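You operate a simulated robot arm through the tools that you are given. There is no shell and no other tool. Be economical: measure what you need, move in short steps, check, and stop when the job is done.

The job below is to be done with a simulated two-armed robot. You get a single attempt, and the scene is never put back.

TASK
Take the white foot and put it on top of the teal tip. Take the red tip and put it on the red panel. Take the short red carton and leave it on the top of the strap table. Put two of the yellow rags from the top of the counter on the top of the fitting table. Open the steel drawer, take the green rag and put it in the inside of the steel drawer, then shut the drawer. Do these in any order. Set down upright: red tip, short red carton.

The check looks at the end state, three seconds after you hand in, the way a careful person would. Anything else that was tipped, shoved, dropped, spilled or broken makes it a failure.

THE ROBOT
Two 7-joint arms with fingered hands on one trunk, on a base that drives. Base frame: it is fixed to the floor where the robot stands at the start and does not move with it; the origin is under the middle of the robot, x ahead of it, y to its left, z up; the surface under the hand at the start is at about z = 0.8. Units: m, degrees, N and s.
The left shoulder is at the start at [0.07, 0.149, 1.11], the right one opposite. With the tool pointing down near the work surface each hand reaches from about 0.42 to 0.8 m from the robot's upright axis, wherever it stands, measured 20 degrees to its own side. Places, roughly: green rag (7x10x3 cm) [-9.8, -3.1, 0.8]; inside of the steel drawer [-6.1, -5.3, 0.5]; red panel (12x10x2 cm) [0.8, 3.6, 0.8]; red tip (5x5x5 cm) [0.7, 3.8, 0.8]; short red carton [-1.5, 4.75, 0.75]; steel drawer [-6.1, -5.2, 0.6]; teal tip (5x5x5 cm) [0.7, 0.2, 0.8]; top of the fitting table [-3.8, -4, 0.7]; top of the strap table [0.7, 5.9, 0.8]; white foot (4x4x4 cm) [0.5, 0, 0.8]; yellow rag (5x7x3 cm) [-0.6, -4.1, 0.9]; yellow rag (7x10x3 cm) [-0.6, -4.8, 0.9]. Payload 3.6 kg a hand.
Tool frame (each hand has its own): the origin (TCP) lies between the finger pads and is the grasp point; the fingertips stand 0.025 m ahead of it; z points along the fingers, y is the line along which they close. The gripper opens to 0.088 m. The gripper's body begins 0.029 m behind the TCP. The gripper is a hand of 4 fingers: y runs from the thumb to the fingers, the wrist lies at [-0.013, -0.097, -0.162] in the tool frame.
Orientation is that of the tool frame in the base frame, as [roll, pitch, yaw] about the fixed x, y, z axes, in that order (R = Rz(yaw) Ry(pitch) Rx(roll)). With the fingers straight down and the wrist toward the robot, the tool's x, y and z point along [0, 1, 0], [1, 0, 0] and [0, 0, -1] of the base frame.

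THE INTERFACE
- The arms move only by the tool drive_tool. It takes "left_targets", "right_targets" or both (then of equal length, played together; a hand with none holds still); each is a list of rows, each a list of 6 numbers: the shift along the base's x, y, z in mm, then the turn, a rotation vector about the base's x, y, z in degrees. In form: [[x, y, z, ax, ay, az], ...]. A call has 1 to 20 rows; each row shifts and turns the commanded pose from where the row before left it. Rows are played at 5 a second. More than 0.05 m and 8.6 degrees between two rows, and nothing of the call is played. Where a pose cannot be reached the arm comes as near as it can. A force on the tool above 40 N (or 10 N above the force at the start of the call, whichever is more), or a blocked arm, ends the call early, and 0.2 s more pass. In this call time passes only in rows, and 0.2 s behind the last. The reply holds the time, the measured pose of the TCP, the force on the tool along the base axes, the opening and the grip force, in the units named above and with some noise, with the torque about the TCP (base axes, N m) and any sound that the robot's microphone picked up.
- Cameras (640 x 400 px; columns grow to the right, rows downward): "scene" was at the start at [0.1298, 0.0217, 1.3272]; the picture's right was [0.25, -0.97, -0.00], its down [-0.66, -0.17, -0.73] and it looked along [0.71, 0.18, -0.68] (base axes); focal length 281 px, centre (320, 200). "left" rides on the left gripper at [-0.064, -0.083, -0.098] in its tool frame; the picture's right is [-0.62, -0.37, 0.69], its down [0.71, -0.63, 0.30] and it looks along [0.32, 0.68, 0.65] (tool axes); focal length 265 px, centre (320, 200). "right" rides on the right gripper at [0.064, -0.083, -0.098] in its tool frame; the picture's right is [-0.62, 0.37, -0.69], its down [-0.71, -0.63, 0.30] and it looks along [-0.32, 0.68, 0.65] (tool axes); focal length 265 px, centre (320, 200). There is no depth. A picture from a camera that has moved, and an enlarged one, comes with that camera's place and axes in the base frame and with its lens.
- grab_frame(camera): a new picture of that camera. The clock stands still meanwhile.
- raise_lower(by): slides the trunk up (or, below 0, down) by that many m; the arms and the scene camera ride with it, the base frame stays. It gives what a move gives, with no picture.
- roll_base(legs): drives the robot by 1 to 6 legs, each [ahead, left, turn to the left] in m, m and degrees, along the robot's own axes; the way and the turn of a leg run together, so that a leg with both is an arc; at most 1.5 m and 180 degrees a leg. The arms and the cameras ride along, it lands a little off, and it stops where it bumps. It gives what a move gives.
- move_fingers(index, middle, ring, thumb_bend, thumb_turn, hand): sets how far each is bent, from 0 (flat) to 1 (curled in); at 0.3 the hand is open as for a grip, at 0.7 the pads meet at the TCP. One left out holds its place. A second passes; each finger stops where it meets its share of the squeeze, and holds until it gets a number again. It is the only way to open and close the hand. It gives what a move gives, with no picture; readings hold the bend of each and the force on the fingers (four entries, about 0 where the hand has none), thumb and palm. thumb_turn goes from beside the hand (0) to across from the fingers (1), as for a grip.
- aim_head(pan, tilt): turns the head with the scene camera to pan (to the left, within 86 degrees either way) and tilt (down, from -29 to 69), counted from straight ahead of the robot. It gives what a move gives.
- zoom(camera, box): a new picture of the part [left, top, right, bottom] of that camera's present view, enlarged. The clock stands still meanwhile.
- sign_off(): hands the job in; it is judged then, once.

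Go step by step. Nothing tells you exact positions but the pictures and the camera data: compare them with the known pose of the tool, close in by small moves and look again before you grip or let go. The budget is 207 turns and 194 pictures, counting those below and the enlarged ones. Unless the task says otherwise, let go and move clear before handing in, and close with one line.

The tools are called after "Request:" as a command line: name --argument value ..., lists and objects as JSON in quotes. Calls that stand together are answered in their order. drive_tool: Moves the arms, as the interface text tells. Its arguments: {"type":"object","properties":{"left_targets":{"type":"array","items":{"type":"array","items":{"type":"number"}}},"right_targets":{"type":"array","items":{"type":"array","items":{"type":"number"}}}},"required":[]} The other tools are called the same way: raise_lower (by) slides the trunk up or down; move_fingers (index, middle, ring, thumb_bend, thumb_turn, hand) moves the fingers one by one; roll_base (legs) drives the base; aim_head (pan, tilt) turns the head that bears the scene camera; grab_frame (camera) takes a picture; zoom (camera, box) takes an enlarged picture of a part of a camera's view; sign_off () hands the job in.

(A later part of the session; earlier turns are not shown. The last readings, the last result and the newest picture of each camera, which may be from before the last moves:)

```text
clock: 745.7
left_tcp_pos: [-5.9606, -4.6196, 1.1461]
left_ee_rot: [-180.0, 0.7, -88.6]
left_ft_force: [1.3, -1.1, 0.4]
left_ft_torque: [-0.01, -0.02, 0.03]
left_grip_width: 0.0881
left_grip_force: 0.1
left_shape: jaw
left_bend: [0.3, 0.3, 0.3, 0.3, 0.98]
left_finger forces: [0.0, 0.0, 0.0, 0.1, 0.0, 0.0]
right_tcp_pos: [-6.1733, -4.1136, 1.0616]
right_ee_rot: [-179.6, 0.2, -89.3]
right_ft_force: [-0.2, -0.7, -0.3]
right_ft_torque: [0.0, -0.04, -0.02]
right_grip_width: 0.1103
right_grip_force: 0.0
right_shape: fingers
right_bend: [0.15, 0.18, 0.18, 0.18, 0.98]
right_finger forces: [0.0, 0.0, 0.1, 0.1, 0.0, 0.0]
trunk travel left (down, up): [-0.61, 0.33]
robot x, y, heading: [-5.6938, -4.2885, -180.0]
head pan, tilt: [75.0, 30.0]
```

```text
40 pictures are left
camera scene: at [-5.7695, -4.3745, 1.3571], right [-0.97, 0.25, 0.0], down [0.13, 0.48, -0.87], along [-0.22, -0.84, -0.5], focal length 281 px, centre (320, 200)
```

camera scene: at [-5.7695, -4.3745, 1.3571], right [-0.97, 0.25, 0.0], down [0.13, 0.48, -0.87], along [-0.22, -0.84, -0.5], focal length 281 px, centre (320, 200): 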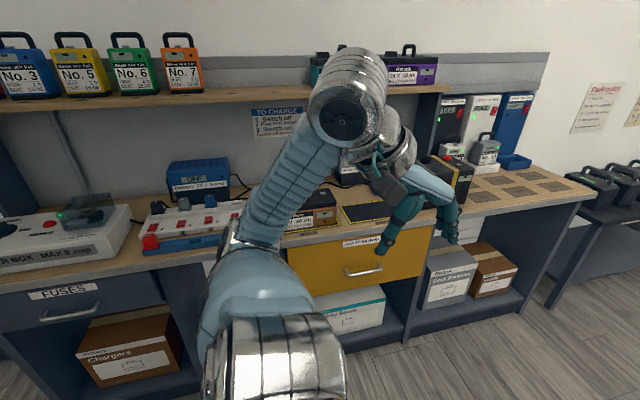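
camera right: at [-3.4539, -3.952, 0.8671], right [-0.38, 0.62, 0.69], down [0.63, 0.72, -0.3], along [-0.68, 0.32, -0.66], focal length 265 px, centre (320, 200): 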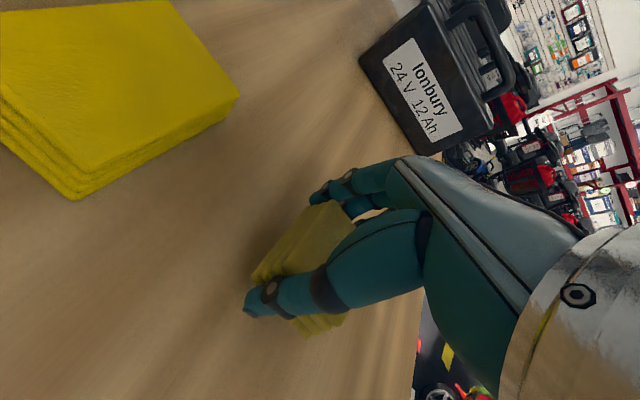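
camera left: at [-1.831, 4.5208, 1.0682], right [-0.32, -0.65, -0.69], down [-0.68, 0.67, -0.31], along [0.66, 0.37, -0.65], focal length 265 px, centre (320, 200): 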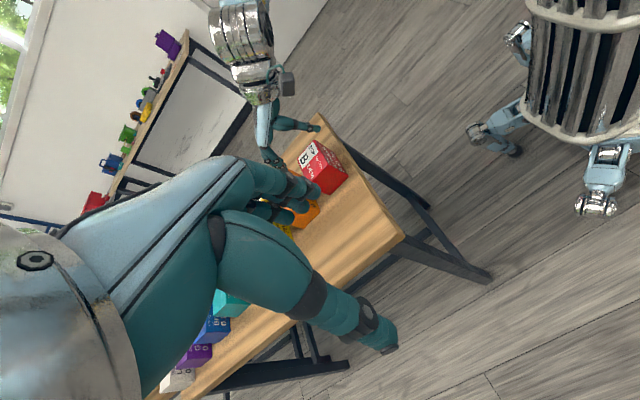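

The drawer at the given place (x≈-6.1) is the one with the yellow front and a bar handle; the grey one at x≈-5.27 is labelled FUSES. Turning to face the drawer squarely and measuring its handle.

Request:
roll_base --legs '[[0, 0, 90], [0, -0.3, 0]]'

Request:
aim_head --pan 0 --tilt 42

Request:
grab_frame --camera "scene"

Request:
grab_frame --camera "right"

```text
clock: 759.8
left_tcp_pos: [-5.6617, -4.5537, 1.1451]
left_ee_rot: [-179.9, 0.8, 0.5]
left_ft_force: [0.1, 0.2, -0.4]
left_ft_torque: [0.08, -0.01, 0.01]
left_grip_width: 0.088
left_grip_force: 0.1
left_shape: jaw
left_bend: [0.3, 0.3, 0.3, 0.3, 0.98]
left_finger forces: [0.0, 0.0, 0.0, 0.0, 0.0, 0.0]
right_tcp_pos: [-6.1702, -4.7595, 1.0615]
right_ee_rot: [-179.5, 0.3, -0.4]
right_ft_force: [-0.8, 0.6, 1.2]
right_ft_torque: [0.04, 0.03, 0.0]
right_grip_width: 0.1104
right_grip_force: 0.1
right_shape: fingers
right_bend: [0.15, 0.18, 0.18, 0.18, 0.98]
right_finger forces: [0.1, 0.1, 0.0, 0.0, 0.0, 0.0]
trunk travel left (down, up): [-0.61, 0.33]
robot x, y, heading: [-5.993, -4.2832, -90.5]
head pan, tilt: [75.0, 30.0]
```

```text
clock: 761.3
left_tcp_pos: [-5.6624, -4.5536, 1.1463]
left_ee_rot: [-179.9, 0.7, 0.5]
left_ft_force: [0.9, -0.1, 0.0]
left_ft_torque: [0.05, 0.0, 0.0]
left_grip_width: 0.0882
left_grip_force: 0.0
left_shape: jaw
left_bend: [0.3, 0.3, 0.3, 0.3, 0.98]
left_finger forces: [0.0, 0.1, 0.0, 0.0, 0.0, 0.0]
right_tcp_pos: [-6.1712, -4.7594, 1.0612]
right_ee_rot: [-179.6, 0.3, -0.3]
right_ft_force: [-0.8, -0.5, 0.0]
right_ft_torque: [-0.02, -0.04, -0.01]
right_grip_width: 0.1102
right_grip_force: 0.1
right_shape: fingers
right_bend: [0.15, 0.18, 0.18, 0.18, 0.98]
right_finger forces: [0.0, 0.0, 0.0, 0.0, 0.0, 0.0]
trunk travel left (down, up): [-0.61, 0.33]
robot x, y, heading: [-5.992, -4.2843, -90.6]
head pan, tilt: [0.0, 42.0]
```

```text
39 pictures are left
camera scene: at [-5.9935, -4.4159, 1.3388], right [-1.0, 0.01, 0.0], down [0.01, 0.67, -0.74], along [-0.01, -0.74, -0.67], focal length 281 px, centre (320, 200)
```

scene: 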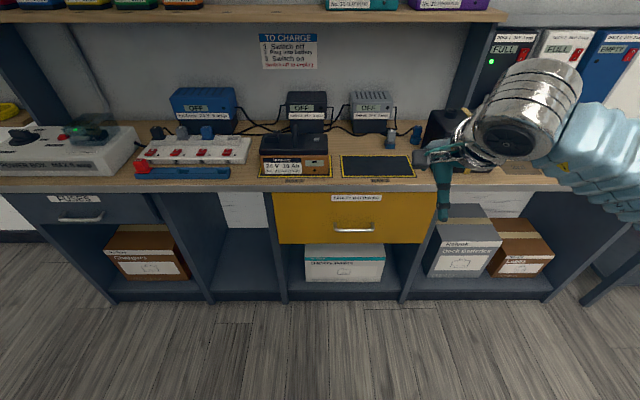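

```text
38 pictures are left
camera right: at [-6.1074, -4.6772, 1.1605], right [-0.62, -0.37, 0.69], down [-0.71, 0.64, -0.3], along [-0.33, -0.68, -0.66], focal length 265 px, centre (320, 200)
```

right: 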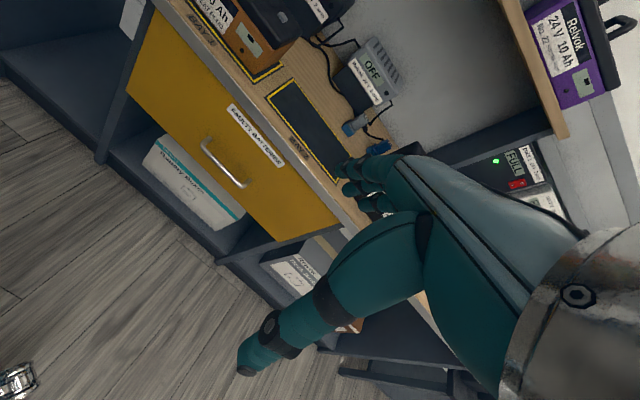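

Handle bar is at about (-6.11,-5.014,0.69), just proud of the bench edge, so I need a forward-pointing grip (fingers over the bar, thumb under). Lowering the trunk 0.3 m and tilting the hand forward.

Request:
raise_lower --by -0.3

Request:
drive_tool --right_targets '[[0, 5, 0, -8.5, 0, 0], [0, 5, 0, -8.5, 0, 0], [0, 5, 0, -8.5, 0, 0], [0, 5, 0, -8.5, 0, 0], [0, 5, 0, -8.5, 0, 0], [0, 5, 0, -8.5, 0, 0], [0, 5, 0, -8.5, 0, 0], [0, 5, 0, -8.5, 0, 0], [0, 5, 0, -8.5, 0, 0]]'

Request:
aim_head --pan -5 --tilt 25

Request:
grab_frame --camera "scene"

```text
clock: 764.3
left_tcp_pos: [-5.6633, -4.5545, 0.8478]
left_ee_rot: [-179.8, 0.7, 0.6]
left_ft_force: [0.0, -0.3, -0.1]
left_ft_torque: [-0.02, -0.02, -0.02]
left_grip_width: 0.0879
left_grip_force: 0.0
left_shape: jaw
left_bend: [0.3, 0.3, 0.3, 0.3, 0.98]
left_finger forces: [0.0, 0.0, 0.0, 0.0, 0.0, 0.0]
right_tcp_pos: [-6.1713, -4.7585, 0.7618]
right_ee_rot: [-179.6, 0.2, -0.2]
right_ft_force: [0.2, 0.2, 0.0]
right_ft_torque: [0.02, 0.01, 0.02]
right_grip_width: 0.1104
right_grip_force: 0.1
right_shape: fingers
right_bend: [0.15, 0.18, 0.18, 0.18, 0.98]
right_finger forces: [0.1, 0.0, 0.0, 0.0, 0.0, 0.0]
trunk travel left (down, up): [-0.31, 0.63]
robot x, y, heading: [-5.9909, -4.2825, -90.6]
head pan, tilt: [0.0, 42.0]
```

```text
clock: 766.3
left_tcp_pos: [-5.6624, -4.5539, 0.8469]
left_ee_rot: [-179.9, 0.8, 0.5]
left_ft_force: [0.8, -1.0, 0.4]
left_ft_torque: [-0.01, 0.0, 0.01]
left_grip_width: 0.088
left_grip_force: 0.1
left_shape: jaw
left_bend: [0.3, 0.3, 0.3, 0.3, 0.98]
left_finger forces: [0.0, 0.1, 0.1, 0.0, 0.0, 0.1]
right_tcp_pos: [-6.1683, -4.7729, 0.7655]
right_ee_rot: [140.7, -0.1, -0.5]
right_ft_force: [-0.4, 0.0, 0.8]
right_ft_torque: [0.01, 0.01, 0.01]
right_grip_width: 0.1109
right_grip_force: 0.1
right_shape: fingers
right_bend: [0.15, 0.18, 0.18, 0.18, 0.98]
right_finger forces: [0.1, 0.0, 0.1, 0.1, 0.0, 0.0]
right hand out of reach, approached as far as the arm can: row 4, 5, 6, 7, 8, 9
trunk travel left (down, up): [-0.31, 0.63]
robot x, y, heading: [-5.9916, -4.287, -90.7]
head pan, tilt: [0.0, 42.0]
```

```text
clock: 767.1
left_tcp_pos: [-5.6633, -4.5552, 0.8464]
left_ee_rot: [-179.9, 0.7, 0.4]
left_ft_force: [-0.3, 0.1, -0.7]
left_ft_torque: [0.0, 0.0, -0.03]
left_grip_width: 0.0881
left_grip_force: 0.0
left_shape: jaw
left_bend: [0.3, 0.3, 0.3, 0.3, 0.98]
left_finger forces: [0.1, 0.0, 0.0, 0.0, 0.1, 0.0]
right_tcp_pos: [-6.1673, -4.7731, 0.7675]
right_ee_rot: [140.9, -0.1, -0.3]
right_ft_force: [-0.6, -0.2, -0.5]
right_ft_torque: [0.02, 0.02, -0.02]
right_grip_width: 0.1102
right_grip_force: 0.0
right_shape: fingers
right_bend: [0.15, 0.18, 0.18, 0.18, 0.98]
right_finger forces: [0.0, 0.0, 0.0, 0.0, 0.1, 0.0]
trunk travel left (down, up): [-0.31, 0.63]
robot x, y, heading: [-5.9914, -4.2827, -90.2]
head pan, tilt: [-5.0, 25.0]
```

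```text
37 pictures are left
camera scene: at [-6.0015, -4.424, 1.065], right [-1.0, 0.1, 0.0], down [0.04, 0.42, -0.91], along [-0.09, -0.9, -0.42], focal length 281 px, centre (320, 200)
```

scene: 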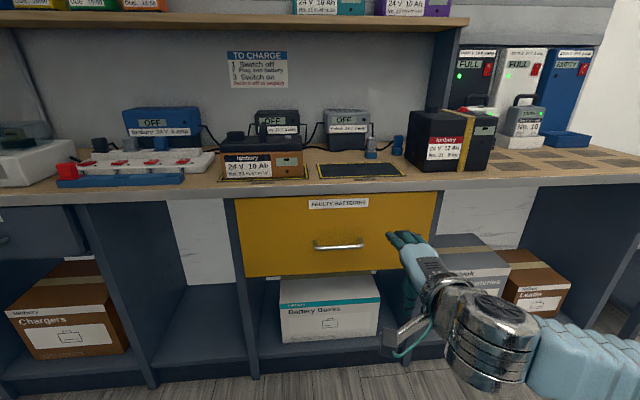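

The wrist allows about 39° of forward tilt, which can still hook over the bar. I'll zoom on the handle to fix its geometry.

Request:
zoom --camera "scene" --box '[270, 180, 430, 280]'

Request:
grab_frame --camera "right"

```text
4.00 times, centred on (350, 230) of scene
camera zoom: at [-6.0015, -4.424, 1.065], right [-1.0, 0.1, 0.0], down [0.04, 0.42, -0.91], along [-0.09, -0.9, -0.42], focal length 1125 px, centre (200, 80)
```

zoom: 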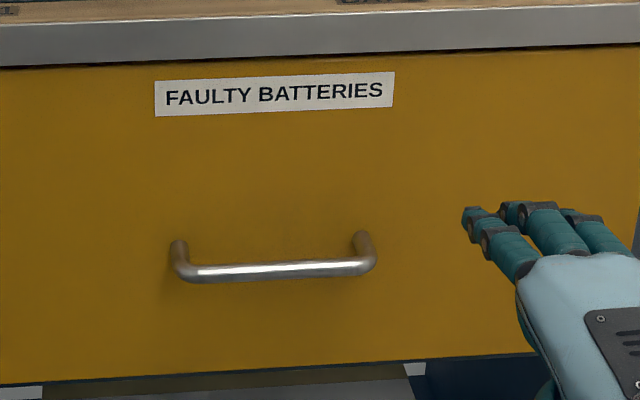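

```text
35 pictures are left
camera right: at [-6.1027, -4.6466, 0.7895], right [-0.62, 0.16, 0.77], down [-0.71, 0.3, -0.63], along [-0.33, -0.94, -0.07], focal length 265 px, centre (320, 200)
```

right: 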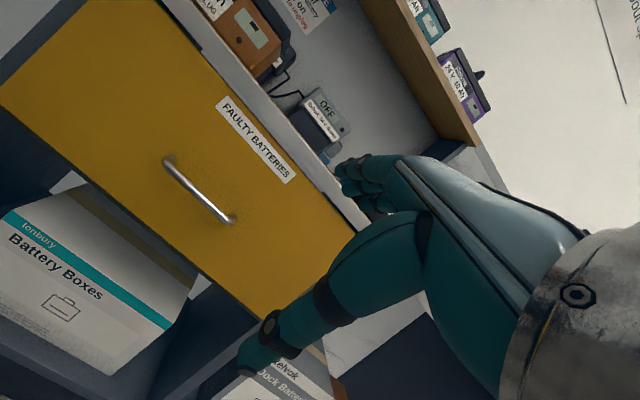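

Combining views, the bar is at about (-6.115,-5.072,0.613). Setting the fingers half-open and moving to a pre-grip position just above and in front of it.

Request:
move_fingers --hand "right" --index 0.36 --middle 0.39 --ring 0.39 --thumb_bend 0.3

Request:
drive_tool --right_targets '[[10, -40, 0, 0, 0, 0], [10, -40, 0, 0, 0, 0], [10, -40, -10, 0, 0, 0], [10, -40, -20, 0, 0, 0], [10, -35, -30, 0, 0, 0], [8, -15, -35, 0, 0, 0], [0, 0, 0, -6, 0, 0]]'

Request:
zoom --camera "scene" --box '[260, 170, 420, 290]'

Request:
grab_frame --camera "right"

```text
clock: 768.1
left_tcp_pos: [-5.6639, -4.5546, 0.8458]
left_ee_rot: [-179.8, 0.7, 0.4]
left_ft_force: [-1.0, 0.1, 0.4]
left_ft_torque: [-0.02, -0.02, -0.01]
left_grip_width: 0.088
left_grip_force: 0.1
left_shape: jaw
left_bend: [0.3, 0.3, 0.3, 0.3, 0.98]
left_finger forces: [0.1, 0.0, 0.1, 0.0, 0.0, 0.0]
right_tcp_pos: [-6.1682, -4.7715, 0.7663]
right_ee_rot: [140.9, -0.1, -0.5]
right_ft_force: [-0.5, 0.0, 0.1]
right_ft_torque: [0.01, 0.01, 0.02]
right_grip_width: 0.0791
right_grip_force: 0.1
right_shape: fingers
right_bend: [0.36, 0.39, 0.39, 0.3, 0.98]
right_finger forces: [0.1, 0.0, 0.0, 0.0, 0.1, 0.0]
trunk travel left (down, up): [-0.31, 0.63]
robot x, y, heading: [-5.9888, -4.2885, -90.7]
head pan, tilt: [-5.0, 25.0]
```

```text
clock: 769.7
left_tcp_pos: [-5.6644, -4.5549, 0.8467]
left_ee_rot: [-180.0, 0.7, 0.4]
left_ft_force: [-0.1, 0.0, 0.1]
left_ft_torque: [0.01, 0.02, 0.02]
left_grip_width: 0.0883
left_grip_force: 0.2
left_shape: jaw
left_bend: [0.3, 0.3, 0.3, 0.3, 0.98]
left_finger forces: [0.0, 0.1, 0.0, 0.0, 0.0, 0.0]
right_tcp_pos: [-6.1092, -4.9816, 0.6718]
right_ee_rot: [140.9, 0.0, -0.7]
right_ft_force: [-0.4, -0.1, 0.8]
right_ft_torque: [-0.01, 0.0, 0.01]
right_grip_width: 0.0792
right_grip_force: 0.0
right_shape: fingers
right_bend: [0.36, 0.39, 0.39, 0.3, 0.98]
right_finger forces: [0.0, 0.0, 0.0, 0.0, 0.0, 0.0]
right hand out of reach, approached as far as the arm can: row 7
trunk travel left (down, up): [-0.31, 0.63]
robot x, y, heading: [-5.9925, -4.2853, -90.5]
head pan, tilt: [-5.0, 25.0]
```

```text
3.33 times, centred on (340, 230) of scene
camera zoom: at [-6.0017, -4.4237, 1.0651], right [-1.0, 0.1, 0.0], down [0.04, 0.42, -0.91], along [-0.09, -0.9, -0.42], focal length 938 px, centre (253, 100)
```

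zoom: 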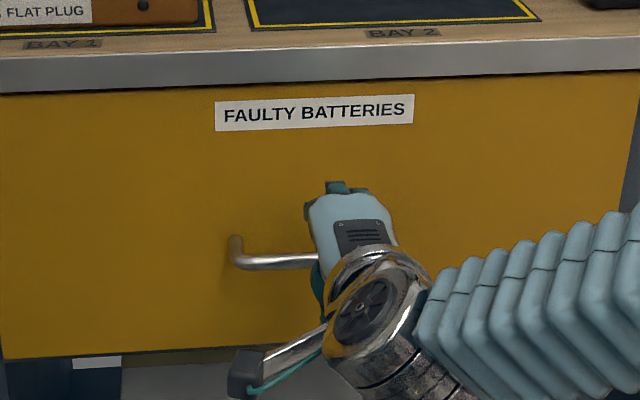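

```text
33 pictures are left
camera right: at [-6.0441, -4.8566, 0.6959], right [-0.62, 0.16, 0.77], down [-0.71, 0.31, -0.63], along [-0.33, -0.94, -0.08], focal length 265 px, centre (320, 200)
```

right: 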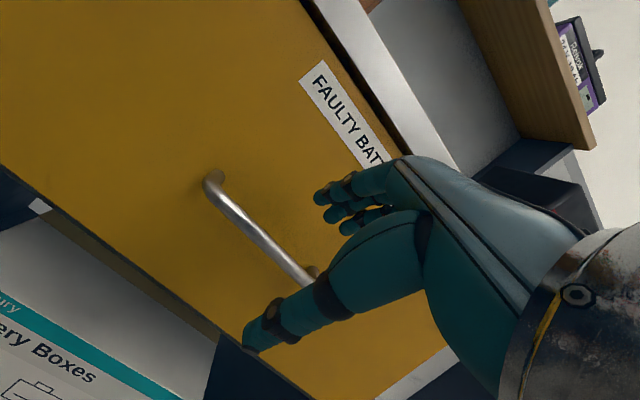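

The bar passes just below the finger line. I'll narrow the fingers, shift over it, and slide down behind it along the finger direction.

Request:
move_fingers --hand "right" --index 0.45 --middle 0.48 --ring 0.48 --thumb_bend 0.36

Request:
drive_tool --right_targets '[[0, -15, 13, 0, 0, 0], [0, -15, 12, 0, 0, 0], [0, -16, -19, 0, 0, 0], [0, -13, -16, 0, 0, 0], [0, 0, 0, 0, 0, 0]]'

Request:
grab_frame --camera "right"

```text
clock: 770.7
left_tcp_pos: [-5.6628, -4.5546, 0.8451]
left_ee_rot: [-180.0, 0.7, 0.5]
left_ft_force: [-1.0, 0.4, -0.2]
left_ft_torque: [0.03, -0.01, -0.02]
left_grip_width: 0.0879
left_grip_force: 0.1
left_shape: jaw
left_bend: [0.3, 0.3, 0.3, 0.3, 0.98]
left_finger forces: [0.0, 0.0, 0.0, 0.0, 0.1, 0.0]
right_tcp_pos: [-6.1086, -4.9827, 0.6707]
right_ee_rot: [140.9, 0.1, -0.6]
right_ft_force: [-0.3, -0.1, 0.0]
right_ft_torque: [0.02, 0.0, -0.03]
right_grip_width: 0.0631
right_grip_force: 0.1
right_shape: fingers
right_bend: [0.45, 0.48, 0.48, 0.36, 0.98]
right_finger forces: [0.0, 0.0, 0.0, 0.0, 0.0, 0.0]
trunk travel left (down, up): [-0.31, 0.63]
robot x, y, heading: [-5.9905, -4.2839, -91.0]
head pan, tilt: [-5.0, 25.0]
```

```text
clock: 771.9
left_tcp_pos: [-5.6621, -4.5545, 0.8463]
left_ee_rot: [-179.9, 0.7, 0.4]
left_ft_force: [-0.1, 0.6, 0.1]
left_ft_torque: [-0.02, -0.01, 0.03]
left_grip_width: 0.088
left_grip_force: 0.0
left_shape: jaw
left_bend: [0.3, 0.3, 0.3, 0.3, 0.98]
left_finger forces: [0.0, 0.0, 0.0, 0.0, 0.1, 0.0]
right_tcp_pos: [-6.1089, -5.0406, 0.6618]
right_ee_rot: [141.0, 0.1, -0.6]
right_ft_force: [0.5, 0.1, 0.0]
right_ft_torque: [-0.02, 0.03, 0.0]
right_grip_width: 0.0628
right_grip_force: 0.0
right_shape: fingers
right_bend: [0.45, 0.48, 0.48, 0.36, 0.98]
right_finger forces: [0.0, 0.0, 0.0, 0.1, 0.0, 0.0]
trunk travel left (down, up): [-0.31, 0.63]
robot x, y, heading: [-5.9924, -4.2874, -90.4]
head pan, tilt: [-5.0, 25.0]
```

```text
32 pictures are left
camera right: at [-6.0432, -4.9159, 0.6851], right [-0.62, 0.16, 0.77], down [-0.71, 0.31, -0.63], along [-0.33, -0.94, -0.08], focal length 265 px, centre (320, 200)
```

right: 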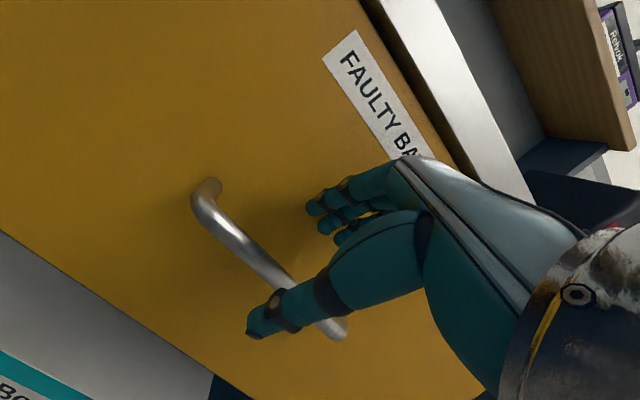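

The bar is now centred between fingers and thumb, about 6 cm ahead along the finger axis. Advancing in small steps.

Request:
drive_tool --right_targets '[[0, -11, -13, 0, 0, 0], [0, -11, -13, 0, 0, 0], [0, -8, -10, 0, 0, 0], [0, 0, 0, 0, 0, 0]]'

Request:
grab_frame --camera "right"

```text
clock: 772.5
left_tcp_pos: [-5.6638, -4.549, 0.8484]
left_ee_rot: [179.6, 0.6, 0.4]
left_ft_force: [-0.1, -0.7, -0.3]
left_ft_torque: [0.04, 0.04, 0.01]
left_grip_width: 0.0877
left_grip_force: 0.1
left_shape: jaw
left_bend: [0.3, 0.3, 0.3, 0.3, 0.98]
left_finger forces: [0.0, 0.1, 0.0, 0.1, 0.0, 0.1]
right_tcp_pos: [-6.1066, -5.0567, 0.6472]
right_ee_rot: [140.4, -0.1, -0.4]
right_ft_force: [-2.7, 40.6, 13.7]
right_ft_torque: [-0.62, 0.07, -0.31]
right_grip_width: 0.0486
right_grip_force: 20.1
right_shape: fingers
right_bend: [0.57, 0.57, 0.54, 0.36, 0.98]
right_finger forces: [12.4, 19.3, 8.7, 0.0, 0.0, 0.0]
trunk travel left (down, up): [-0.31, 0.63]
robot x, y, heading: [-5.9903, -4.2855, -90.8]
head pan, tilt: [-5.0, 25.0]
stopped in row 2 (right hand): the force on the tool passed its limit at 45 N (the readings are from after the stop); the commanded pose is now the measured one
```

```text
31 pictures are left
camera right: at [-6.0417, -4.9297, 0.6702], right [-0.62, 0.16, 0.77], down [-0.71, 0.3, -0.64], along [-0.33, -0.94, -0.07], focal length 265 px, centre (320, 200)
```

right: 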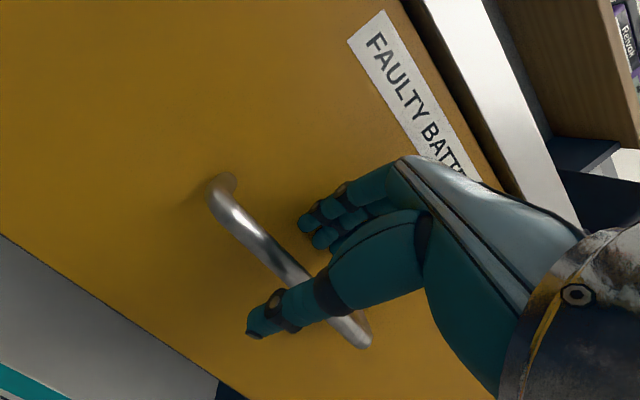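

Fingertips reached the drawer face just above the bar. Backing off 5 mm and sliding straight down behind the bar.

Request:
drive_tool --right_targets '[[0, 8, 0, 0, 0, 0], [0, 0, -10, 0, 0, 0], [0, 0, -10, 0, 0, 0], [0, 0, -8, 0, 0, 0], [0, 0, 0, 0, 0, 0]]'

Request:
grab_frame --camera "right"

```text
clock: 773.7
left_tcp_pos: [-5.6632, -4.5533, 0.8478]
left_ee_rot: [180.0, 0.7, 0.4]
left_ft_force: [0.5, 0.2, -0.7]
left_ft_torque: [0.0, -0.02, 0.0]
left_grip_width: 0.0876
left_grip_force: 0.0
left_shape: jaw
left_bend: [0.3, 0.3, 0.3, 0.3, 0.98]
left_finger forces: [0.0, 0.0, 0.0, 0.1, 0.0, 0.0]
right_tcp_pos: [-6.1065, -5.0483, 0.6225]
right_ee_rot: [141.5, 0.1, -0.7]
right_ft_force: [-1.0, 10.5, 2.4]
right_ft_torque: [-0.17, -0.02, -0.08]
right_grip_width: 0.0566
right_grip_force: 4.9
right_shape: fingers
right_bend: [0.51, 0.51, 0.48, 0.36, 0.98]
right_finger forces: [5.0, 5.4, 0.2, 0.0, 0.0, 0.0]
right hand out of reach, approached as far as the arm can: row 4
trunk travel left (down, up): [-0.31, 0.63]
robot x, y, heading: [-5.9917, -4.2858, -90.6]
head pan, tilt: [-5.0, 25.0]
```

```text
30 pictures are left
camera right: at [-6.0402, -4.9239, 0.6482], right [-0.62, 0.15, 0.77], down [-0.71, 0.31, -0.63], along [-0.34, -0.94, -0.08], focal length 265 px, centre (320, 200)
```

right: 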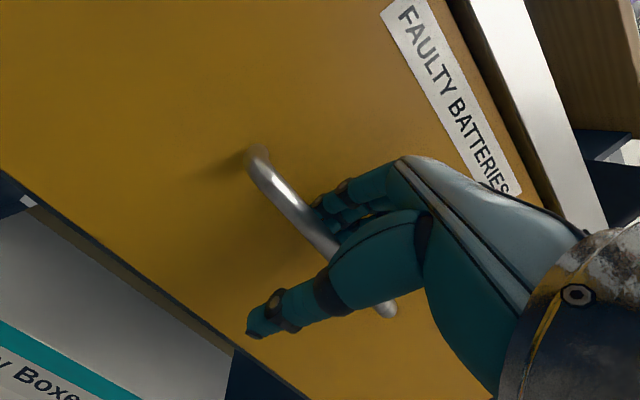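

Fingers are at the bar's upper rear side. Lowering the trunk 1.5 cm carries them down behind it.

Request:
raise_lower --by -0.016

Request:
zoom --camera "right" --box '[220, 120, 420, 260]'

```text
clock: 774.3
left_tcp_pos: [-5.6636, -4.5519, 0.8304]
left_ee_rot: [180.0, 0.7, 0.4]
left_ft_force: [-0.2, 0.2, 1.0]
left_ft_torque: [0.0, -0.01, -0.01]
left_grip_width: 0.0881
left_grip_force: 0.0
left_shape: jaw
left_bend: [0.3, 0.3, 0.3, 0.3, 0.98]
left_finger forces: [0.0, 0.0, 0.0, 0.1, 0.1, 0.0]
right_tcp_pos: [-6.1063, -5.0476, 0.6087]
right_ee_rot: [141.5, 0.1, -0.7]
right_ft_force: [1.4, 11.3, 2.6]
right_ft_torque: [-0.19, 0.02, -0.04]
right_grip_width: 0.0566
right_grip_force: 5.4
right_shape: fingers
right_bend: [0.51, 0.5, 0.48, 0.36, 0.98]
right_finger forces: [5.3, 5.9, 0.1, 0.0, 0.1, 0.1]
trunk travel left (down, up): [-0.294, 0.646]
robot x, y, heading: [-5.9908, -4.2821, -90.6]
head pan, tilt: [-5.0, 25.0]
```

```text
2.86 times, centred on (320, 190) of right
camera zoom: at [-6.0399, -4.9237, 0.6325], right [-0.62, 0.15, 0.77], down [-0.71, 0.31, -0.63], along [-0.34, -0.94, -0.08], focal length 758 px, centre (320, 229)
```

zoom: 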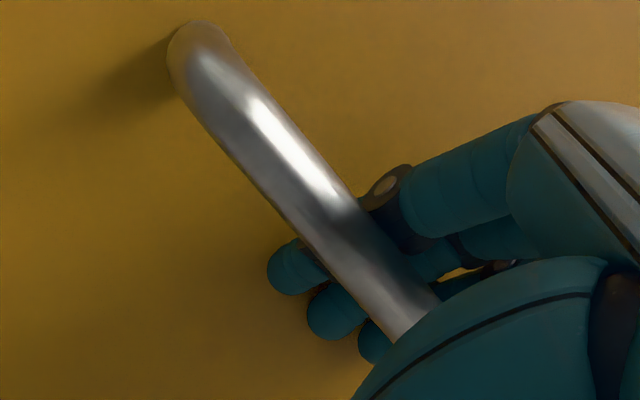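

The fingers are hooked behind the bar. Closing the hand and pulling the drawer open by backing the base.

Request:
move_fingers --hand "right" --index 0.8 --middle 0.8 --ring 0.8 --thumb_bend 0.7

Request:
roll_base --legs '[[-0.15, 0, 0]]'

Request:
grab_frame --camera "scene"

```text
clock: 775.3
left_tcp_pos: [-5.6625, -4.5539, 0.8298]
left_ee_rot: [-179.9, 0.7, 0.4]
left_ft_force: [-0.4, 0.4, -0.1]
left_ft_torque: [0.02, 0.0, -0.02]
left_grip_width: 0.0881
left_grip_force: 0.1
left_shape: jaw
left_bend: [0.3, 0.3, 0.3, 0.3, 0.98]
left_finger forces: [0.1, 0.1, 0.0, 0.0, 0.0, 0.0]
right_tcp_pos: [-6.1056, -5.0498, 0.6066]
right_ee_rot: [141.5, 0.1, -0.7]
right_ft_force: [-0.3, -1.2, -0.4]
right_ft_torque: [0.0, -0.01, 0.0]
right_grip_width: 0.0
right_grip_force: 0.0
right_shape: fingers
right_bend: [0.79, 0.8, 0.8, 0.66, 0.98]
right_finger forces: [0.0, 0.1, 0.0, 0.1, 0.0, 0.0]
trunk travel left (down, up): [-0.294, 0.646]
robot x, y, heading: [-5.9927, -4.2822, -90.5]
head pan, tilt: [-5.0, 25.0]
```

```text
clock: 777.9
left_tcp_pos: [-5.6611, -4.4035, 0.83]
left_ee_rot: [-179.9, 0.7, 0.5]
left_ft_force: [-0.1, 1.3, -0.3]
left_ft_torque: [0.06, 0.02, 0.03]
left_grip_width: 0.0881
left_grip_force: 0.1
left_shape: jaw
left_bend: [0.3, 0.3, 0.3, 0.3, 0.98]
left_finger forces: [0.0, 0.0, 0.1, 0.0, 0.0, 0.0]
right_tcp_pos: [-6.1029, -4.8983, 0.6069]
right_ee_rot: [141.4, 0.2, -0.7]
right_ft_force: [0.0, -0.4, -0.2]
right_ft_torque: [-0.02, 0.02, 0.01]
right_grip_width: 0.0
right_grip_force: 0.0
right_shape: fingers
right_bend: [0.79, 0.8, 0.8, 0.66, 0.98]
right_finger forces: [0.1, 0.1, 0.1, 0.1, 0.1, 0.0]
trunk travel left (down, up): [-0.294, 0.646]
robot x, y, heading: [-5.9915, -4.1277, -90.6]
head pan, tilt: [-5.0, 25.0]
```

```text
28 pictures are left
camera scene: at [-5.9997, -4.2697, 1.0491], right [-1.0, 0.1, 0.0], down [0.04, 0.42, -0.91], along [-0.09, -0.9, -0.42], focal length 281 px, centre (320, 200)
```

scene: 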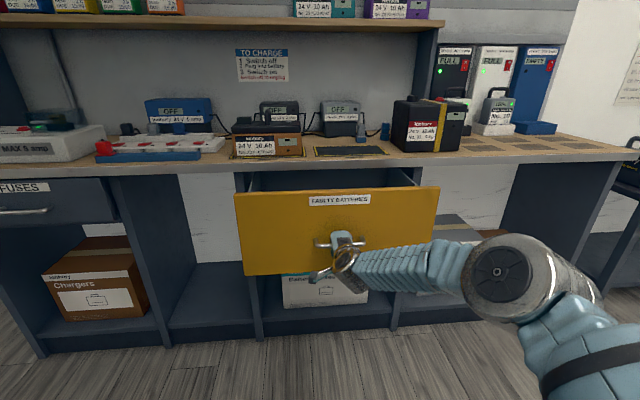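

The drawer is sliding open. Pulling another 13 cm.

Request:
roll_base --legs '[[-0.13, 0, 0]]'

Request:
aim_head --pan -5 --tilt 38

Request:
grab_frame --camera "scene"

```text
clock: 780.1
left_tcp_pos: [-5.6596, -4.2757, 0.8303]
left_ee_rot: [-179.7, 0.6, 0.6]
left_ft_force: [0.5, 0.7, 0.2]
left_ft_torque: [0.01, 0.02, 0.02]
left_grip_width: 0.0878
left_grip_force: 0.1
left_shape: jaw
left_bend: [0.3, 0.3, 0.3, 0.3, 0.98]
left_finger forces: [0.1, 0.0, 0.0, 0.1, 0.1, 0.1]
right_tcp_pos: [-6.1004, -4.7717, 0.6055]
right_ee_rot: [141.6, 0.2, -0.6]
right_ft_force: [0.0, 0.4, -0.7]
right_ft_torque: [0.01, -0.02, 0.01]
right_grip_width: 0.0
right_grip_force: 0.1
right_shape: fingers
right_bend: [0.79, 0.8, 0.8, 0.66, 0.98]
right_finger forces: [0.0, 0.1, 0.0, 0.0, 0.0, 0.1]
trunk travel left (down, up): [-0.294, 0.646]
robot x, y, heading: [-5.9873, -4.0008, -90.3]
head pan, tilt: [-5.0, 25.0]
```

```text
clock: 780.9
left_tcp_pos: [-5.6599, -4.2762, 0.8302]
left_ee_rot: [-180.0, 0.6, 0.6]
left_ft_force: [0.2, -0.8, 0.3]
left_ft_torque: [-0.01, -0.01, -0.01]
left_grip_width: 0.0878
left_grip_force: 0.1
left_shape: jaw
left_bend: [0.3, 0.3, 0.3, 0.3, 0.98]
left_finger forces: [0.0, 0.0, 0.0, 0.0, 0.1, 0.1]
right_tcp_pos: [-6.1012, -4.7729, 0.6066]
right_ee_rot: [141.6, 0.2, -0.6]
right_ft_force: [-0.6, 0.0, 0.3]
right_ft_torque: [0.0, 0.03, 0.02]
right_grip_width: 0.0001
right_grip_force: 0.1
right_shape: fingers
right_bend: [0.79, 0.8, 0.8, 0.66, 0.98]
right_finger forces: [0.0, 0.1, 0.0, 0.1, 0.0, 0.1]
trunk travel left (down, up): [-0.294, 0.646]
robot x, y, heading: [-5.9882, -4.0004, -90.4]
head pan, tilt: [-5.0, 38.0]
```

```text
27 pictures are left
camera scene: at [-5.9976, -4.1347, 1.0288], right [-1.0, 0.1, 0.0], down [0.06, 0.61, -0.79], along [-0.08, -0.79, -0.61], focal length 281 px, centre (320, 200)
```

scene: 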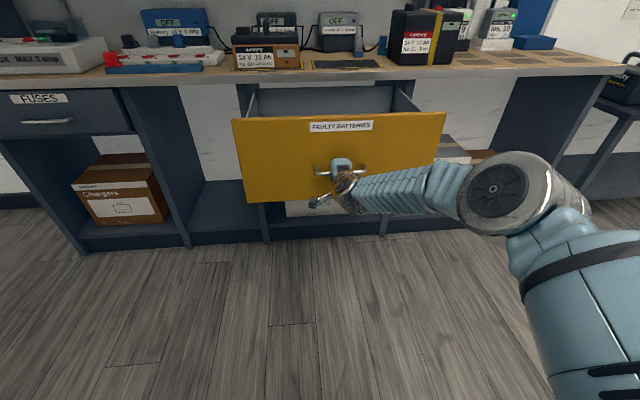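

Drawer is open about 27 cm. Releasing the handle: open fingers, lift, back off, and restore the hand to pointing down.

Request:
move_fingers --hand "right" --index 0.48 --middle 0.49 --ring 0.49 --thumb_bend 0.3

Request:
drive_tool --right_targets '[[0, 0, 15, 0, 0, 0], [0, 0, 20, 0, 0, 0], [0, 0, 20, 0, 0, 0], [0, 15, 20, 0, 0, 0], [0, 40, 10, 0, 0, 0], [0, 45, 0, 0, 0, 0], [0, 45, 0, 0, 0, 0]]'

Request:
roll_base --legs '[[-0.25, 0, 0]]'

Request:
drive_tool --right_targets '[[0, 0, 10, 8, 0, 0], [0, 0, 10, 8, 0, 0], [0, 0, 10, 8, 0, 0], [0, 0, 10, 8, 0, 0], [0, 0, 10, 6.5, 0, 0]]'

Request:
raise_lower --by 0.3

Request:
roll_base --legs '[[0, 0, -90]]'

Request:
aim_head --pan 0 --tilt 18

Request:
grab_frame --camera "scene"

```text
clock: 781.9
left_tcp_pos: [-5.6599, -4.2767, 0.8299]
left_ee_rot: [-179.8, 0.7, 0.6]
left_ft_force: [0.2, 0.3, 0.9]
left_ft_torque: [-0.04, 0.02, 0.01]
left_grip_width: 0.0878
left_grip_force: 0.1
left_shape: jaw
left_bend: [0.3, 0.3, 0.3, 0.3, 0.98]
left_finger forces: [0.0, 0.1, 0.0, 0.1, 0.0, 0.0]
right_tcp_pos: [-6.0997, -4.7723, 0.6062]
right_ee_rot: [141.6, 0.1, -0.5]
right_ft_force: [-0.2, -0.4, -0.1]
right_ft_torque: [0.01, 0.0, -0.03]
right_grip_width: 0.0655
right_grip_force: 0.5
right_shape: fingers
right_bend: [0.48, 0.49, 0.49, 0.3, 0.98]
right_finger forces: [1.7, 0.0, 0.0, 0.1, 0.0, 0.0]
trunk travel left (down, up): [-0.294, 0.646]
robot x, y, heading: [-5.9841, -4.0018, -90.5]
head pan, tilt: [-5.0, 38.0]
```

```text
clock: 783.5
left_tcp_pos: [-5.6587, -4.2746, 0.8305]
left_ee_rot: [-179.9, 0.7, 0.5]
left_ft_force: [0.1, -0.1, -0.4]
left_ft_torque: [0.03, -0.01, -0.03]
left_grip_width: 0.088
left_grip_force: 0.2
left_shape: jaw
left_bend: [0.3, 0.3, 0.3, 0.3, 0.98]
left_finger forces: [0.1, 0.0, 0.0, 0.0, 0.0, 0.0]
right_tcp_pos: [-6.0987, -4.629, 0.6942]
right_ee_rot: [141.5, 0.2, -0.5]
right_ft_force: [-0.3, 1.0, -0.7]
right_ft_torque: [0.0, 0.03, 0.01]
right_grip_width: 0.0655
right_grip_force: 0.0
right_shape: fingers
right_bend: [0.48, 0.49, 0.49, 0.3, 0.98]
right_finger forces: [0.1, 0.1, 0.0, 0.1, 0.0, 0.1]
trunk travel left (down, up): [-0.294, 0.646]
robot x, y, heading: [-5.9876, -4.0018, -90.3]
head pan, tilt: [-5.0, 38.0]
```

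```text
clock: 785.1
left_tcp_pos: [-5.6611, -4.2167, 0.8283]
left_ee_rot: [-179.5, 0.6, 1.3]
left_ft_force: [-0.8, -0.7, -0.2]
left_ft_torque: [0.0, 0.04, -0.02]
left_grip_width: 0.0879
left_grip_force: 0.1
left_shape: jaw
left_bend: [0.3, 0.3, 0.3, 0.3, 0.98]
left_finger forces: [0.1, 0.0, 0.1, 0.1, 0.1, 0.1]
right_tcp_pos: [-6.0962, -4.5761, 0.6902]
right_ee_rot: [141.9, 0.3, 0.0]
right_ft_force: [-0.8, 0.5, -0.1]
right_ft_torque: [-0.01, 0.01, -0.02]
right_grip_width: 0.0651
right_grip_force: 0.0
right_shape: fingers
right_bend: [0.48, 0.49, 0.49, 0.3, 0.98]
right_finger forces: [0.1, 0.1, 0.0, 0.0, 0.0, 0.0]
trunk travel left (down, up): [-0.294, 0.646]
robot x, y, heading: [-5.9895, -3.9455, -89.7]
head pan, tilt: [-5.0, 38.0]
stopped in leg 1: the robot was blocked; the commanded pose is now the measured one
```

```text
clock: 786.3
left_tcp_pos: [-5.6615, -4.2165, 0.8288]
left_ee_rot: [-179.6, 0.6, 1.2]
left_ft_force: [0.5, 0.8, 0.1]
left_ft_torque: [-0.04, 0.01, 0.0]
left_grip_width: 0.0881
left_grip_force: 0.1
left_shape: jaw
left_bend: [0.3, 0.3, 0.3, 0.3, 0.98]
left_finger forces: [0.1, 0.1, 0.1, 0.0, 0.0, 0.0]
right_tcp_pos: [-6.0958, -4.5745, 0.7394]
right_ee_rot: [-179.6, 0.0, 0.2]
right_ft_force: [0.3, 0.8, -0.5]
right_ft_torque: [-0.04, 0.0, -0.02]
right_grip_width: 0.0652
right_grip_force: 0.1
right_shape: fingers
right_bend: [0.48, 0.49, 0.49, 0.3, 0.98]
right_finger forces: [0.1, 0.0, 0.0, 0.0, 0.0, 0.1]
trunk travel left (down, up): [-0.294, 0.646]
robot x, y, heading: [-5.993, -3.945, -89.9]
head pan, tilt: [-5.0, 38.0]
```

```text
clock: 789.3
left_tcp_pos: [-5.6616, -4.2167, 1.1289]
left_ee_rot: [-179.5, 0.7, 1.3]
left_ft_force: [-0.3, 0.0, 0.8]
left_ft_torque: [-0.04, 0.02, -0.01]
left_grip_width: 0.0879
left_grip_force: 0.1
left_shape: jaw
left_bend: [0.3, 0.3, 0.3, 0.3, 0.98]
left_finger forces: [0.0, 0.0, 0.0, 0.0, 0.1, 0.0]
right_tcp_pos: [-6.0962, -4.5754, 1.0398]
right_ee_rot: [-179.8, 0.2, 0.2]
right_ft_force: [-0.3, -0.1, 0.5]
right_ft_torque: [0.0, 0.0, -0.01]
right_grip_width: 0.0656
right_grip_force: 0.1
right_shape: fingers
right_bend: [0.48, 0.49, 0.49, 0.3, 0.98]
right_finger forces: [0.0, 0.0, 0.0, 0.1, 0.1, 0.0]
trunk travel left (down, up): [-0.594, 0.346]
robot x, y, heading: [-5.9906, -3.9462, -89.8]
head pan, tilt: [-5.0, 38.0]
```

```text
clock: 790.0
left_tcp_pos: [-5.6606, -4.218, 1.129]
left_ee_rot: [-179.6, 0.6, 1.3]
left_ft_force: [-1.3, 0.0, -0.1]
left_ft_torque: [0.0, 0.01, 0.01]
left_grip_width: 0.0883
left_grip_force: 0.1
left_shape: jaw
left_bend: [0.3, 0.3, 0.3, 0.3, 0.98]
left_finger forces: [0.0, 0.0, 0.1, 0.1, 0.0, 0.0]
right_tcp_pos: [-6.096, -4.5758, 1.0388]
right_ee_rot: [-179.8, 0.0, 0.2]
right_ft_force: [-0.9, 0.3, 0.1]
right_ft_torque: [0.01, 0.02, 0.01]
right_grip_width: 0.0654
right_grip_force: 0.1
right_shape: fingers
right_bend: [0.48, 0.49, 0.49, 0.3, 0.98]
right_finger forces: [0.0, 0.0, 0.0, 0.0, 0.0, 0.1]
trunk travel left (down, up): [-0.594, 0.346]
robot x, y, heading: [-5.9896, -3.9459, -90.0]
head pan, tilt: [-5.0, 38.0]
stopped in leg 1: the robot was blocked; the commanded pose is now the measured one
```

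```text
clock: 790.8
left_tcp_pos: [-5.6608, -4.2171, 1.1286]
left_ee_rot: [-179.6, 0.7, 1.2]
left_ft_force: [0.8, 0.1, 0.3]
left_ft_torque: [0.0, 0.03, 0.0]
left_grip_width: 0.0879
left_grip_force: 0.0
left_shape: jaw
left_bend: [0.3, 0.3, 0.3, 0.3, 0.98]
left_finger forces: [0.0, 0.0, 0.0, 0.0, 0.1, 0.0]
right_tcp_pos: [-6.0954, -4.5762, 1.0398]
right_ee_rot: [-179.9, 0.0, 0.1]
right_ft_force: [-0.4, 1.0, 0.6]
right_ft_torque: [0.02, -0.01, 0.02]
right_grip_width: 0.0656
right_grip_force: 0.0
right_shape: fingers
right_bend: [0.48, 0.49, 0.49, 0.3, 0.98]
right_finger forces: [0.1, 0.1, 0.1, 0.0, 0.1, 0.0]
trunk travel left (down, up): [-0.594, 0.346]
robot x, y, heading: [-5.9915, -3.9465, -89.7]
head pan, tilt: [0.0, 18.0]
```

```text
26 pictures are left
camera scene: at [-5.9929, -4.0922, 1.3597], right [-1.0, 0.0, 0.0], down [0.0, 0.31, -0.95], along [0.0, -0.95, -0.31], focal length 281 px, centre (320, 200)
```

scene: 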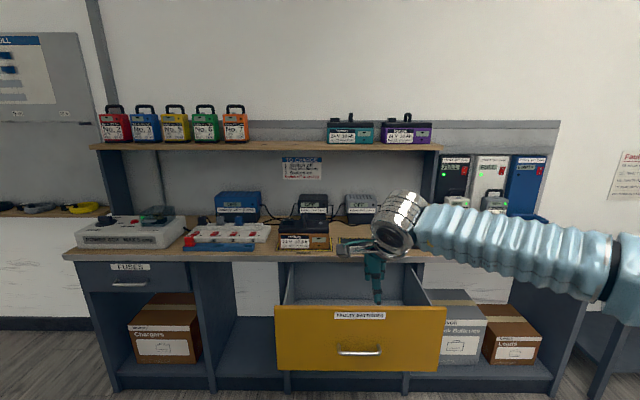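

I bumped something behind (a scooter, most likely). I'll move 15 cm forward, and look right before going west by strafing.

Request:
roll_base --legs '[[0.16, 0, 0]]'

Request:
aim_head --pan -86 --tilt 22

Request:
grab_frame --camera "scene"

```text
clock: 793.5
left_tcp_pos: [-5.6597, -4.3656, 1.1303]
left_ee_rot: [-179.8, 0.5, 1.4]
left_ft_force: [-0.3, -0.3, -0.9]
left_ft_torque: [-0.01, 0.01, -0.02]
left_grip_width: 0.0881
left_grip_force: 0.2
left_shape: jaw
left_bend: [0.3, 0.3, 0.3, 0.3, 0.98]
left_finger forces: [0.0, 0.0, 0.0, 0.1, 0.0, 0.0]
right_tcp_pos: [-6.095, -4.7272, 1.0439]
right_ee_rot: [179.9, -0.1, 0.4]
right_ft_force: [-0.3, -0.2, 0.4]
right_ft_torque: [-0.02, -0.02, 0.0]
right_grip_width: 0.0654
right_grip_force: 0.1
right_shape: fingers
right_bend: [0.48, 0.49, 0.49, 0.3, 0.98]
right_finger forces: [0.0, 0.0, 0.0, 0.1, 0.1, 0.0]
trunk travel left (down, up): [-0.594, 0.346]
robot x, y, heading: [-5.9905, -4.1042, -89.5]
head pan, tilt: [0.0, 18.0]
```

```text
clock: 795.1
left_tcp_pos: [-5.6586, -4.3692, 1.1287]
left_ee_rot: [-179.9, 0.6, 1.4]
left_ft_force: [0.2, 0.6, 0.5]
left_ft_torque: [0.0, 0.0, -0.04]
left_grip_width: 0.0881
left_grip_force: 0.0
left_shape: jaw
left_bend: [0.3, 0.3, 0.3, 0.3, 0.98]
left_finger forces: [0.0, 0.0, 0.0, 0.0, 0.0, 0.0]
right_tcp_pos: [-6.0933, -4.7286, 1.0426]
right_ee_rot: [180.0, 0.1, 0.5]
right_ft_force: [-0.5, -0.4, 0.1]
right_ft_torque: [-0.02, -0.01, -0.01]
right_grip_width: 0.0655
right_grip_force: 0.0
right_shape: fingers
right_bend: [0.48, 0.49, 0.49, 0.3, 0.98]
right_finger forces: [0.1, 0.1, 0.1, 0.0, 0.0, 0.1]
trunk travel left (down, up): [-0.594, 0.346]
robot x, y, heading: [-5.9909, -4.1068, -89.6]
head pan, tilt: [-85.9, 22.0]
```

```text
25 pictures are left
camera scene: at [-6.0848, -4.161, 1.3539], right [-0.08, 1.0, 0.0], down [0.37, 0.03, -0.93], along [-0.92, -0.07, -0.37], focal length 281 px, centre (320, 200)
```

scene: 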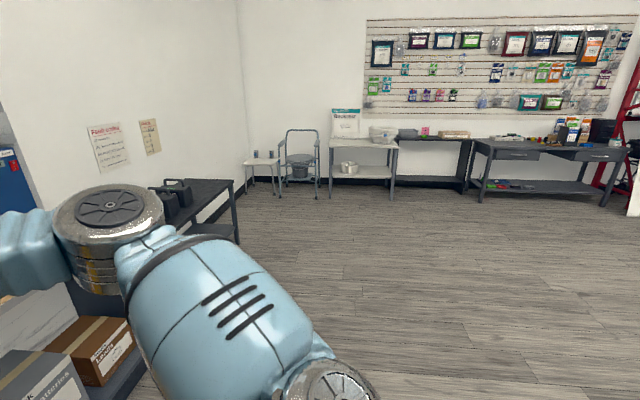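

Floor west is clear; the target tables stand along the far wall. Strafing right, then turning to face them and approaching.

Request:
roll_base --legs '[[0, -1.4, 0], [0, 0, -90], [0.9, 0, 0], [0, -0.85, 0]]'

Request:
aim_head --pan 0 --tilt 25

Request:
grab_frame --camera "scene"

```text
clock: 845.3
left_tcp_pos: [-8.5671, -3.5734, 1.1292]
left_ee_rot: [-179.8, 0.7, -90.9]
left_ft_force: [0.4, 0.0, 0.0]
left_ft_torque: [0.02, 0.0, 0.0]
left_grip_width: 0.0881
left_grip_force: 0.1
left_shape: jaw
left_bend: [0.3, 0.3, 0.3, 0.3, 0.98]
left_finger forces: [0.1, 0.0, 0.0, 0.0, 0.1, 0.0]
right_tcp_pos: [-8.909, -3.1264, 1.042]
right_ee_rot: [-180.0, 0.1, -92.1]
right_ft_force: [0.0, -0.7, -0.1]
right_ft_torque: [0.04, 0.02, 0.02]
right_grip_width: 0.0652
right_grip_force: 0.1
right_shape: fingers
right_bend: [0.48, 0.49, 0.49, 0.3, 0.98]
right_finger forces: [0.1, 0.0, 0.0, 0.0, 0.0, 0.0]
trunk travel left (down, up): [-0.594, 0.346]
robot x, y, heading: [-8.2871, -3.2488, 178.2]
head pan, tilt: [-85.9, 22.0]
```

```text
clock: 846.9
left_tcp_pos: [-8.5664, -3.5741, 1.1298]
left_ee_rot: [-179.8, 0.7, -90.9]
left_ft_force: [0.2, 0.0, 0.2]
left_ft_torque: [0.0, -0.03, -0.02]
left_grip_width: 0.0876
left_grip_force: 0.0
left_shape: jaw
left_bend: [0.3, 0.3, 0.3, 0.3, 0.98]
left_finger forces: [0.1, 0.0, 0.0, 0.1, 0.0, 0.1]
right_tcp_pos: [-8.9098, -3.1259, 1.0417]
right_ee_rot: [-179.9, 0.1, -92.0]
right_ft_force: [-0.4, 0.4, -0.5]
right_ft_torque: [0.03, 0.04, 0.02]
right_grip_width: 0.0654
right_grip_force: 0.1
right_shape: fingers
right_bend: [0.48, 0.49, 0.49, 0.3, 0.98]
right_finger forces: [0.1, 0.0, 0.0, 0.0, 0.1, 0.0]
trunk travel left (down, up): [-0.594, 0.346]
robot x, y, heading: [-8.2896, -3.2525, 177.9]
head pan, tilt: [0.0, 25.0]
```

```text
24 pictures are left
camera scene: at [-8.4332, -3.2459, 1.349], right [0.03, 1.0, 0.0], down [0.42, -0.01, -0.91], along [-0.91, 0.03, -0.42], focal length 281 px, centre (320, 200)
```

scene: 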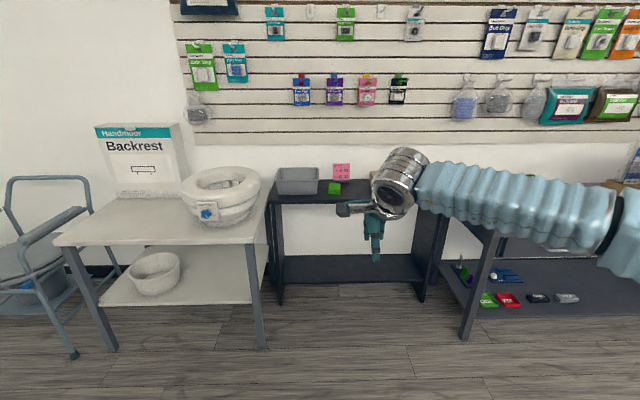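

The green rag sits on the recessed console beside a grey tray, near (-9.73,-3.134). Retracting the hand a little and approaching.

Request:
drive_tool --right_targets '[[40, 0, 10, 0, 0, 0], [40, 0, 10, 0, 0, 0], [40, 0, 10, 0, 0, 0]]'

Request:
roll_base --legs '[[0.7, 0, 2]]'

Request:
aim_head --pan -5 --tilt 35

Request:
zoom --camera "scene" --box '[240, 120, 400, 220]'

Request:
grab_frame --camera "right"

```text
clock: 847.7
left_tcp_pos: [-8.5668, -3.5737, 1.1308]
left_ee_rot: [-179.8, 0.8, -91.0]
left_ft_force: [-0.3, 0.1, -0.4]
left_ft_torque: [-0.01, 0.01, -0.01]
left_grip_width: 0.088
left_grip_force: 0.1
left_shape: jaw
left_bend: [0.3, 0.3, 0.3, 0.3, 0.98]
left_finger forces: [0.0, 0.0, 0.0, 0.0, 0.0, 0.0]
right_tcp_pos: [-8.7879, -3.1255, 1.0748]
right_ee_rot: [179.8, 0.1, -92.0]
right_ft_force: [0.5, 0.7, -0.8]
right_ft_torque: [0.0, 0.02, 0.0]
right_grip_width: 0.0654
right_grip_force: 0.0
right_shape: fingers
right_bend: [0.48, 0.49, 0.49, 0.3, 0.98]
right_finger forces: [0.1, 0.0, 0.0, 0.1, 0.1, 0.0]
trunk travel left (down, up): [-0.594, 0.346]
robot x, y, heading: [-8.2879, -3.2531, 177.9]
head pan, tilt: [0.0, 25.0]
```

```text
clock: 857.1
left_tcp_pos: [-9.2571, -3.5724, 1.1298]
left_ee_rot: [-179.8, 0.7, -89.0]
left_ft_force: [-1.0, -0.1, -0.5]
left_ft_torque: [-0.01, -0.01, 0.04]
left_grip_width: 0.088
left_grip_force: 0.0
left_shape: jaw
left_bend: [0.3, 0.3, 0.3, 0.3, 0.98]
left_finger forces: [0.0, 0.1, 0.0, 0.0, 0.0, 0.1]
right_tcp_pos: [-9.4928, -3.1328, 1.0745]
right_ee_rot: [-179.9, 0.2, -90.0]
right_ft_force: [0.1, -0.1, 0.8]
right_ft_torque: [0.02, 0.03, -0.02]
right_grip_width: 0.0654
right_grip_force: 0.1
right_shape: fingers
right_bend: [0.48, 0.49, 0.49, 0.3, 0.98]
right_finger forces: [0.1, 0.1, 0.0, 0.0, 0.1, 0.0]
trunk travel left (down, up): [-0.594, 0.346]
robot x, y, heading: [-8.9912, -3.2417, -179.9]
head pan, tilt: [0.0, 25.0]
```

```text
clock: 857.8
left_tcp_pos: [-9.2563, -3.5734, 1.1309]
left_ee_rot: [-179.8, 0.7, -88.9]
left_ft_force: [-0.6, 0.4, -0.9]
left_ft_torque: [-0.02, 0.03, 0.01]
left_grip_width: 0.0882
left_grip_force: 0.0
left_shape: jaw
left_bend: [0.3, 0.3, 0.3, 0.3, 0.98]
left_finger forces: [0.1, 0.0, 0.0, 0.1, 0.0, 0.1]
right_tcp_pos: [-9.4938, -3.1335, 1.075]
right_ee_rot: [180.0, 0.1, -90.0]
right_ft_force: [-0.1, 0.0, -0.4]
right_ft_torque: [0.02, 0.01, 0.02]
right_grip_width: 0.0653
right_grip_force: 0.2
right_shape: fingers
right_bend: [0.48, 0.49, 0.49, 0.3, 0.98]
right_finger forces: [0.0, 0.0, 0.0, 0.1, 0.0, 0.1]
trunk travel left (down, up): [-0.594, 0.346]
robot x, y, heading: [-8.9904, -3.2431, -180.1]
head pan, tilt: [-5.0, 35.0]
```

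```text
4.00 times, centred on (320, 170) of scene
camera zoom: at [-9.1304, -3.2329, 1.3333], right [0.08, 1.0, 0.0], down [0.57, -0.05, -0.82], along [-0.82, 0.07, -0.57], focal length 1125 px, centre (320, 320)
```

zoom: 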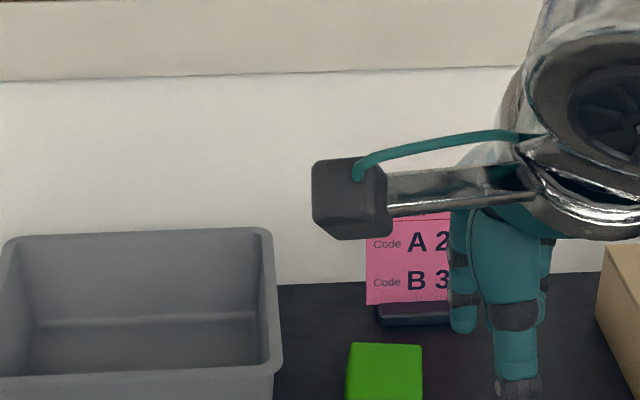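

```text
22 pictures are left
camera right: at [-9.4102, -3.1978, 1.1729], right [-0.37, 0.62, 0.69], down [0.63, 0.72, -0.3], along [-0.68, 0.33, -0.65], focal length 265 px, centre (320, 200)
```

right: 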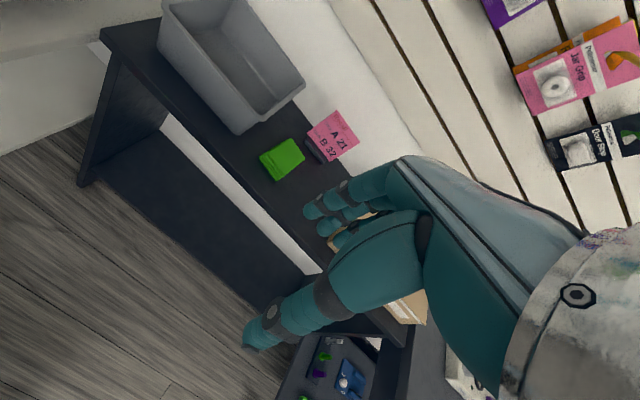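

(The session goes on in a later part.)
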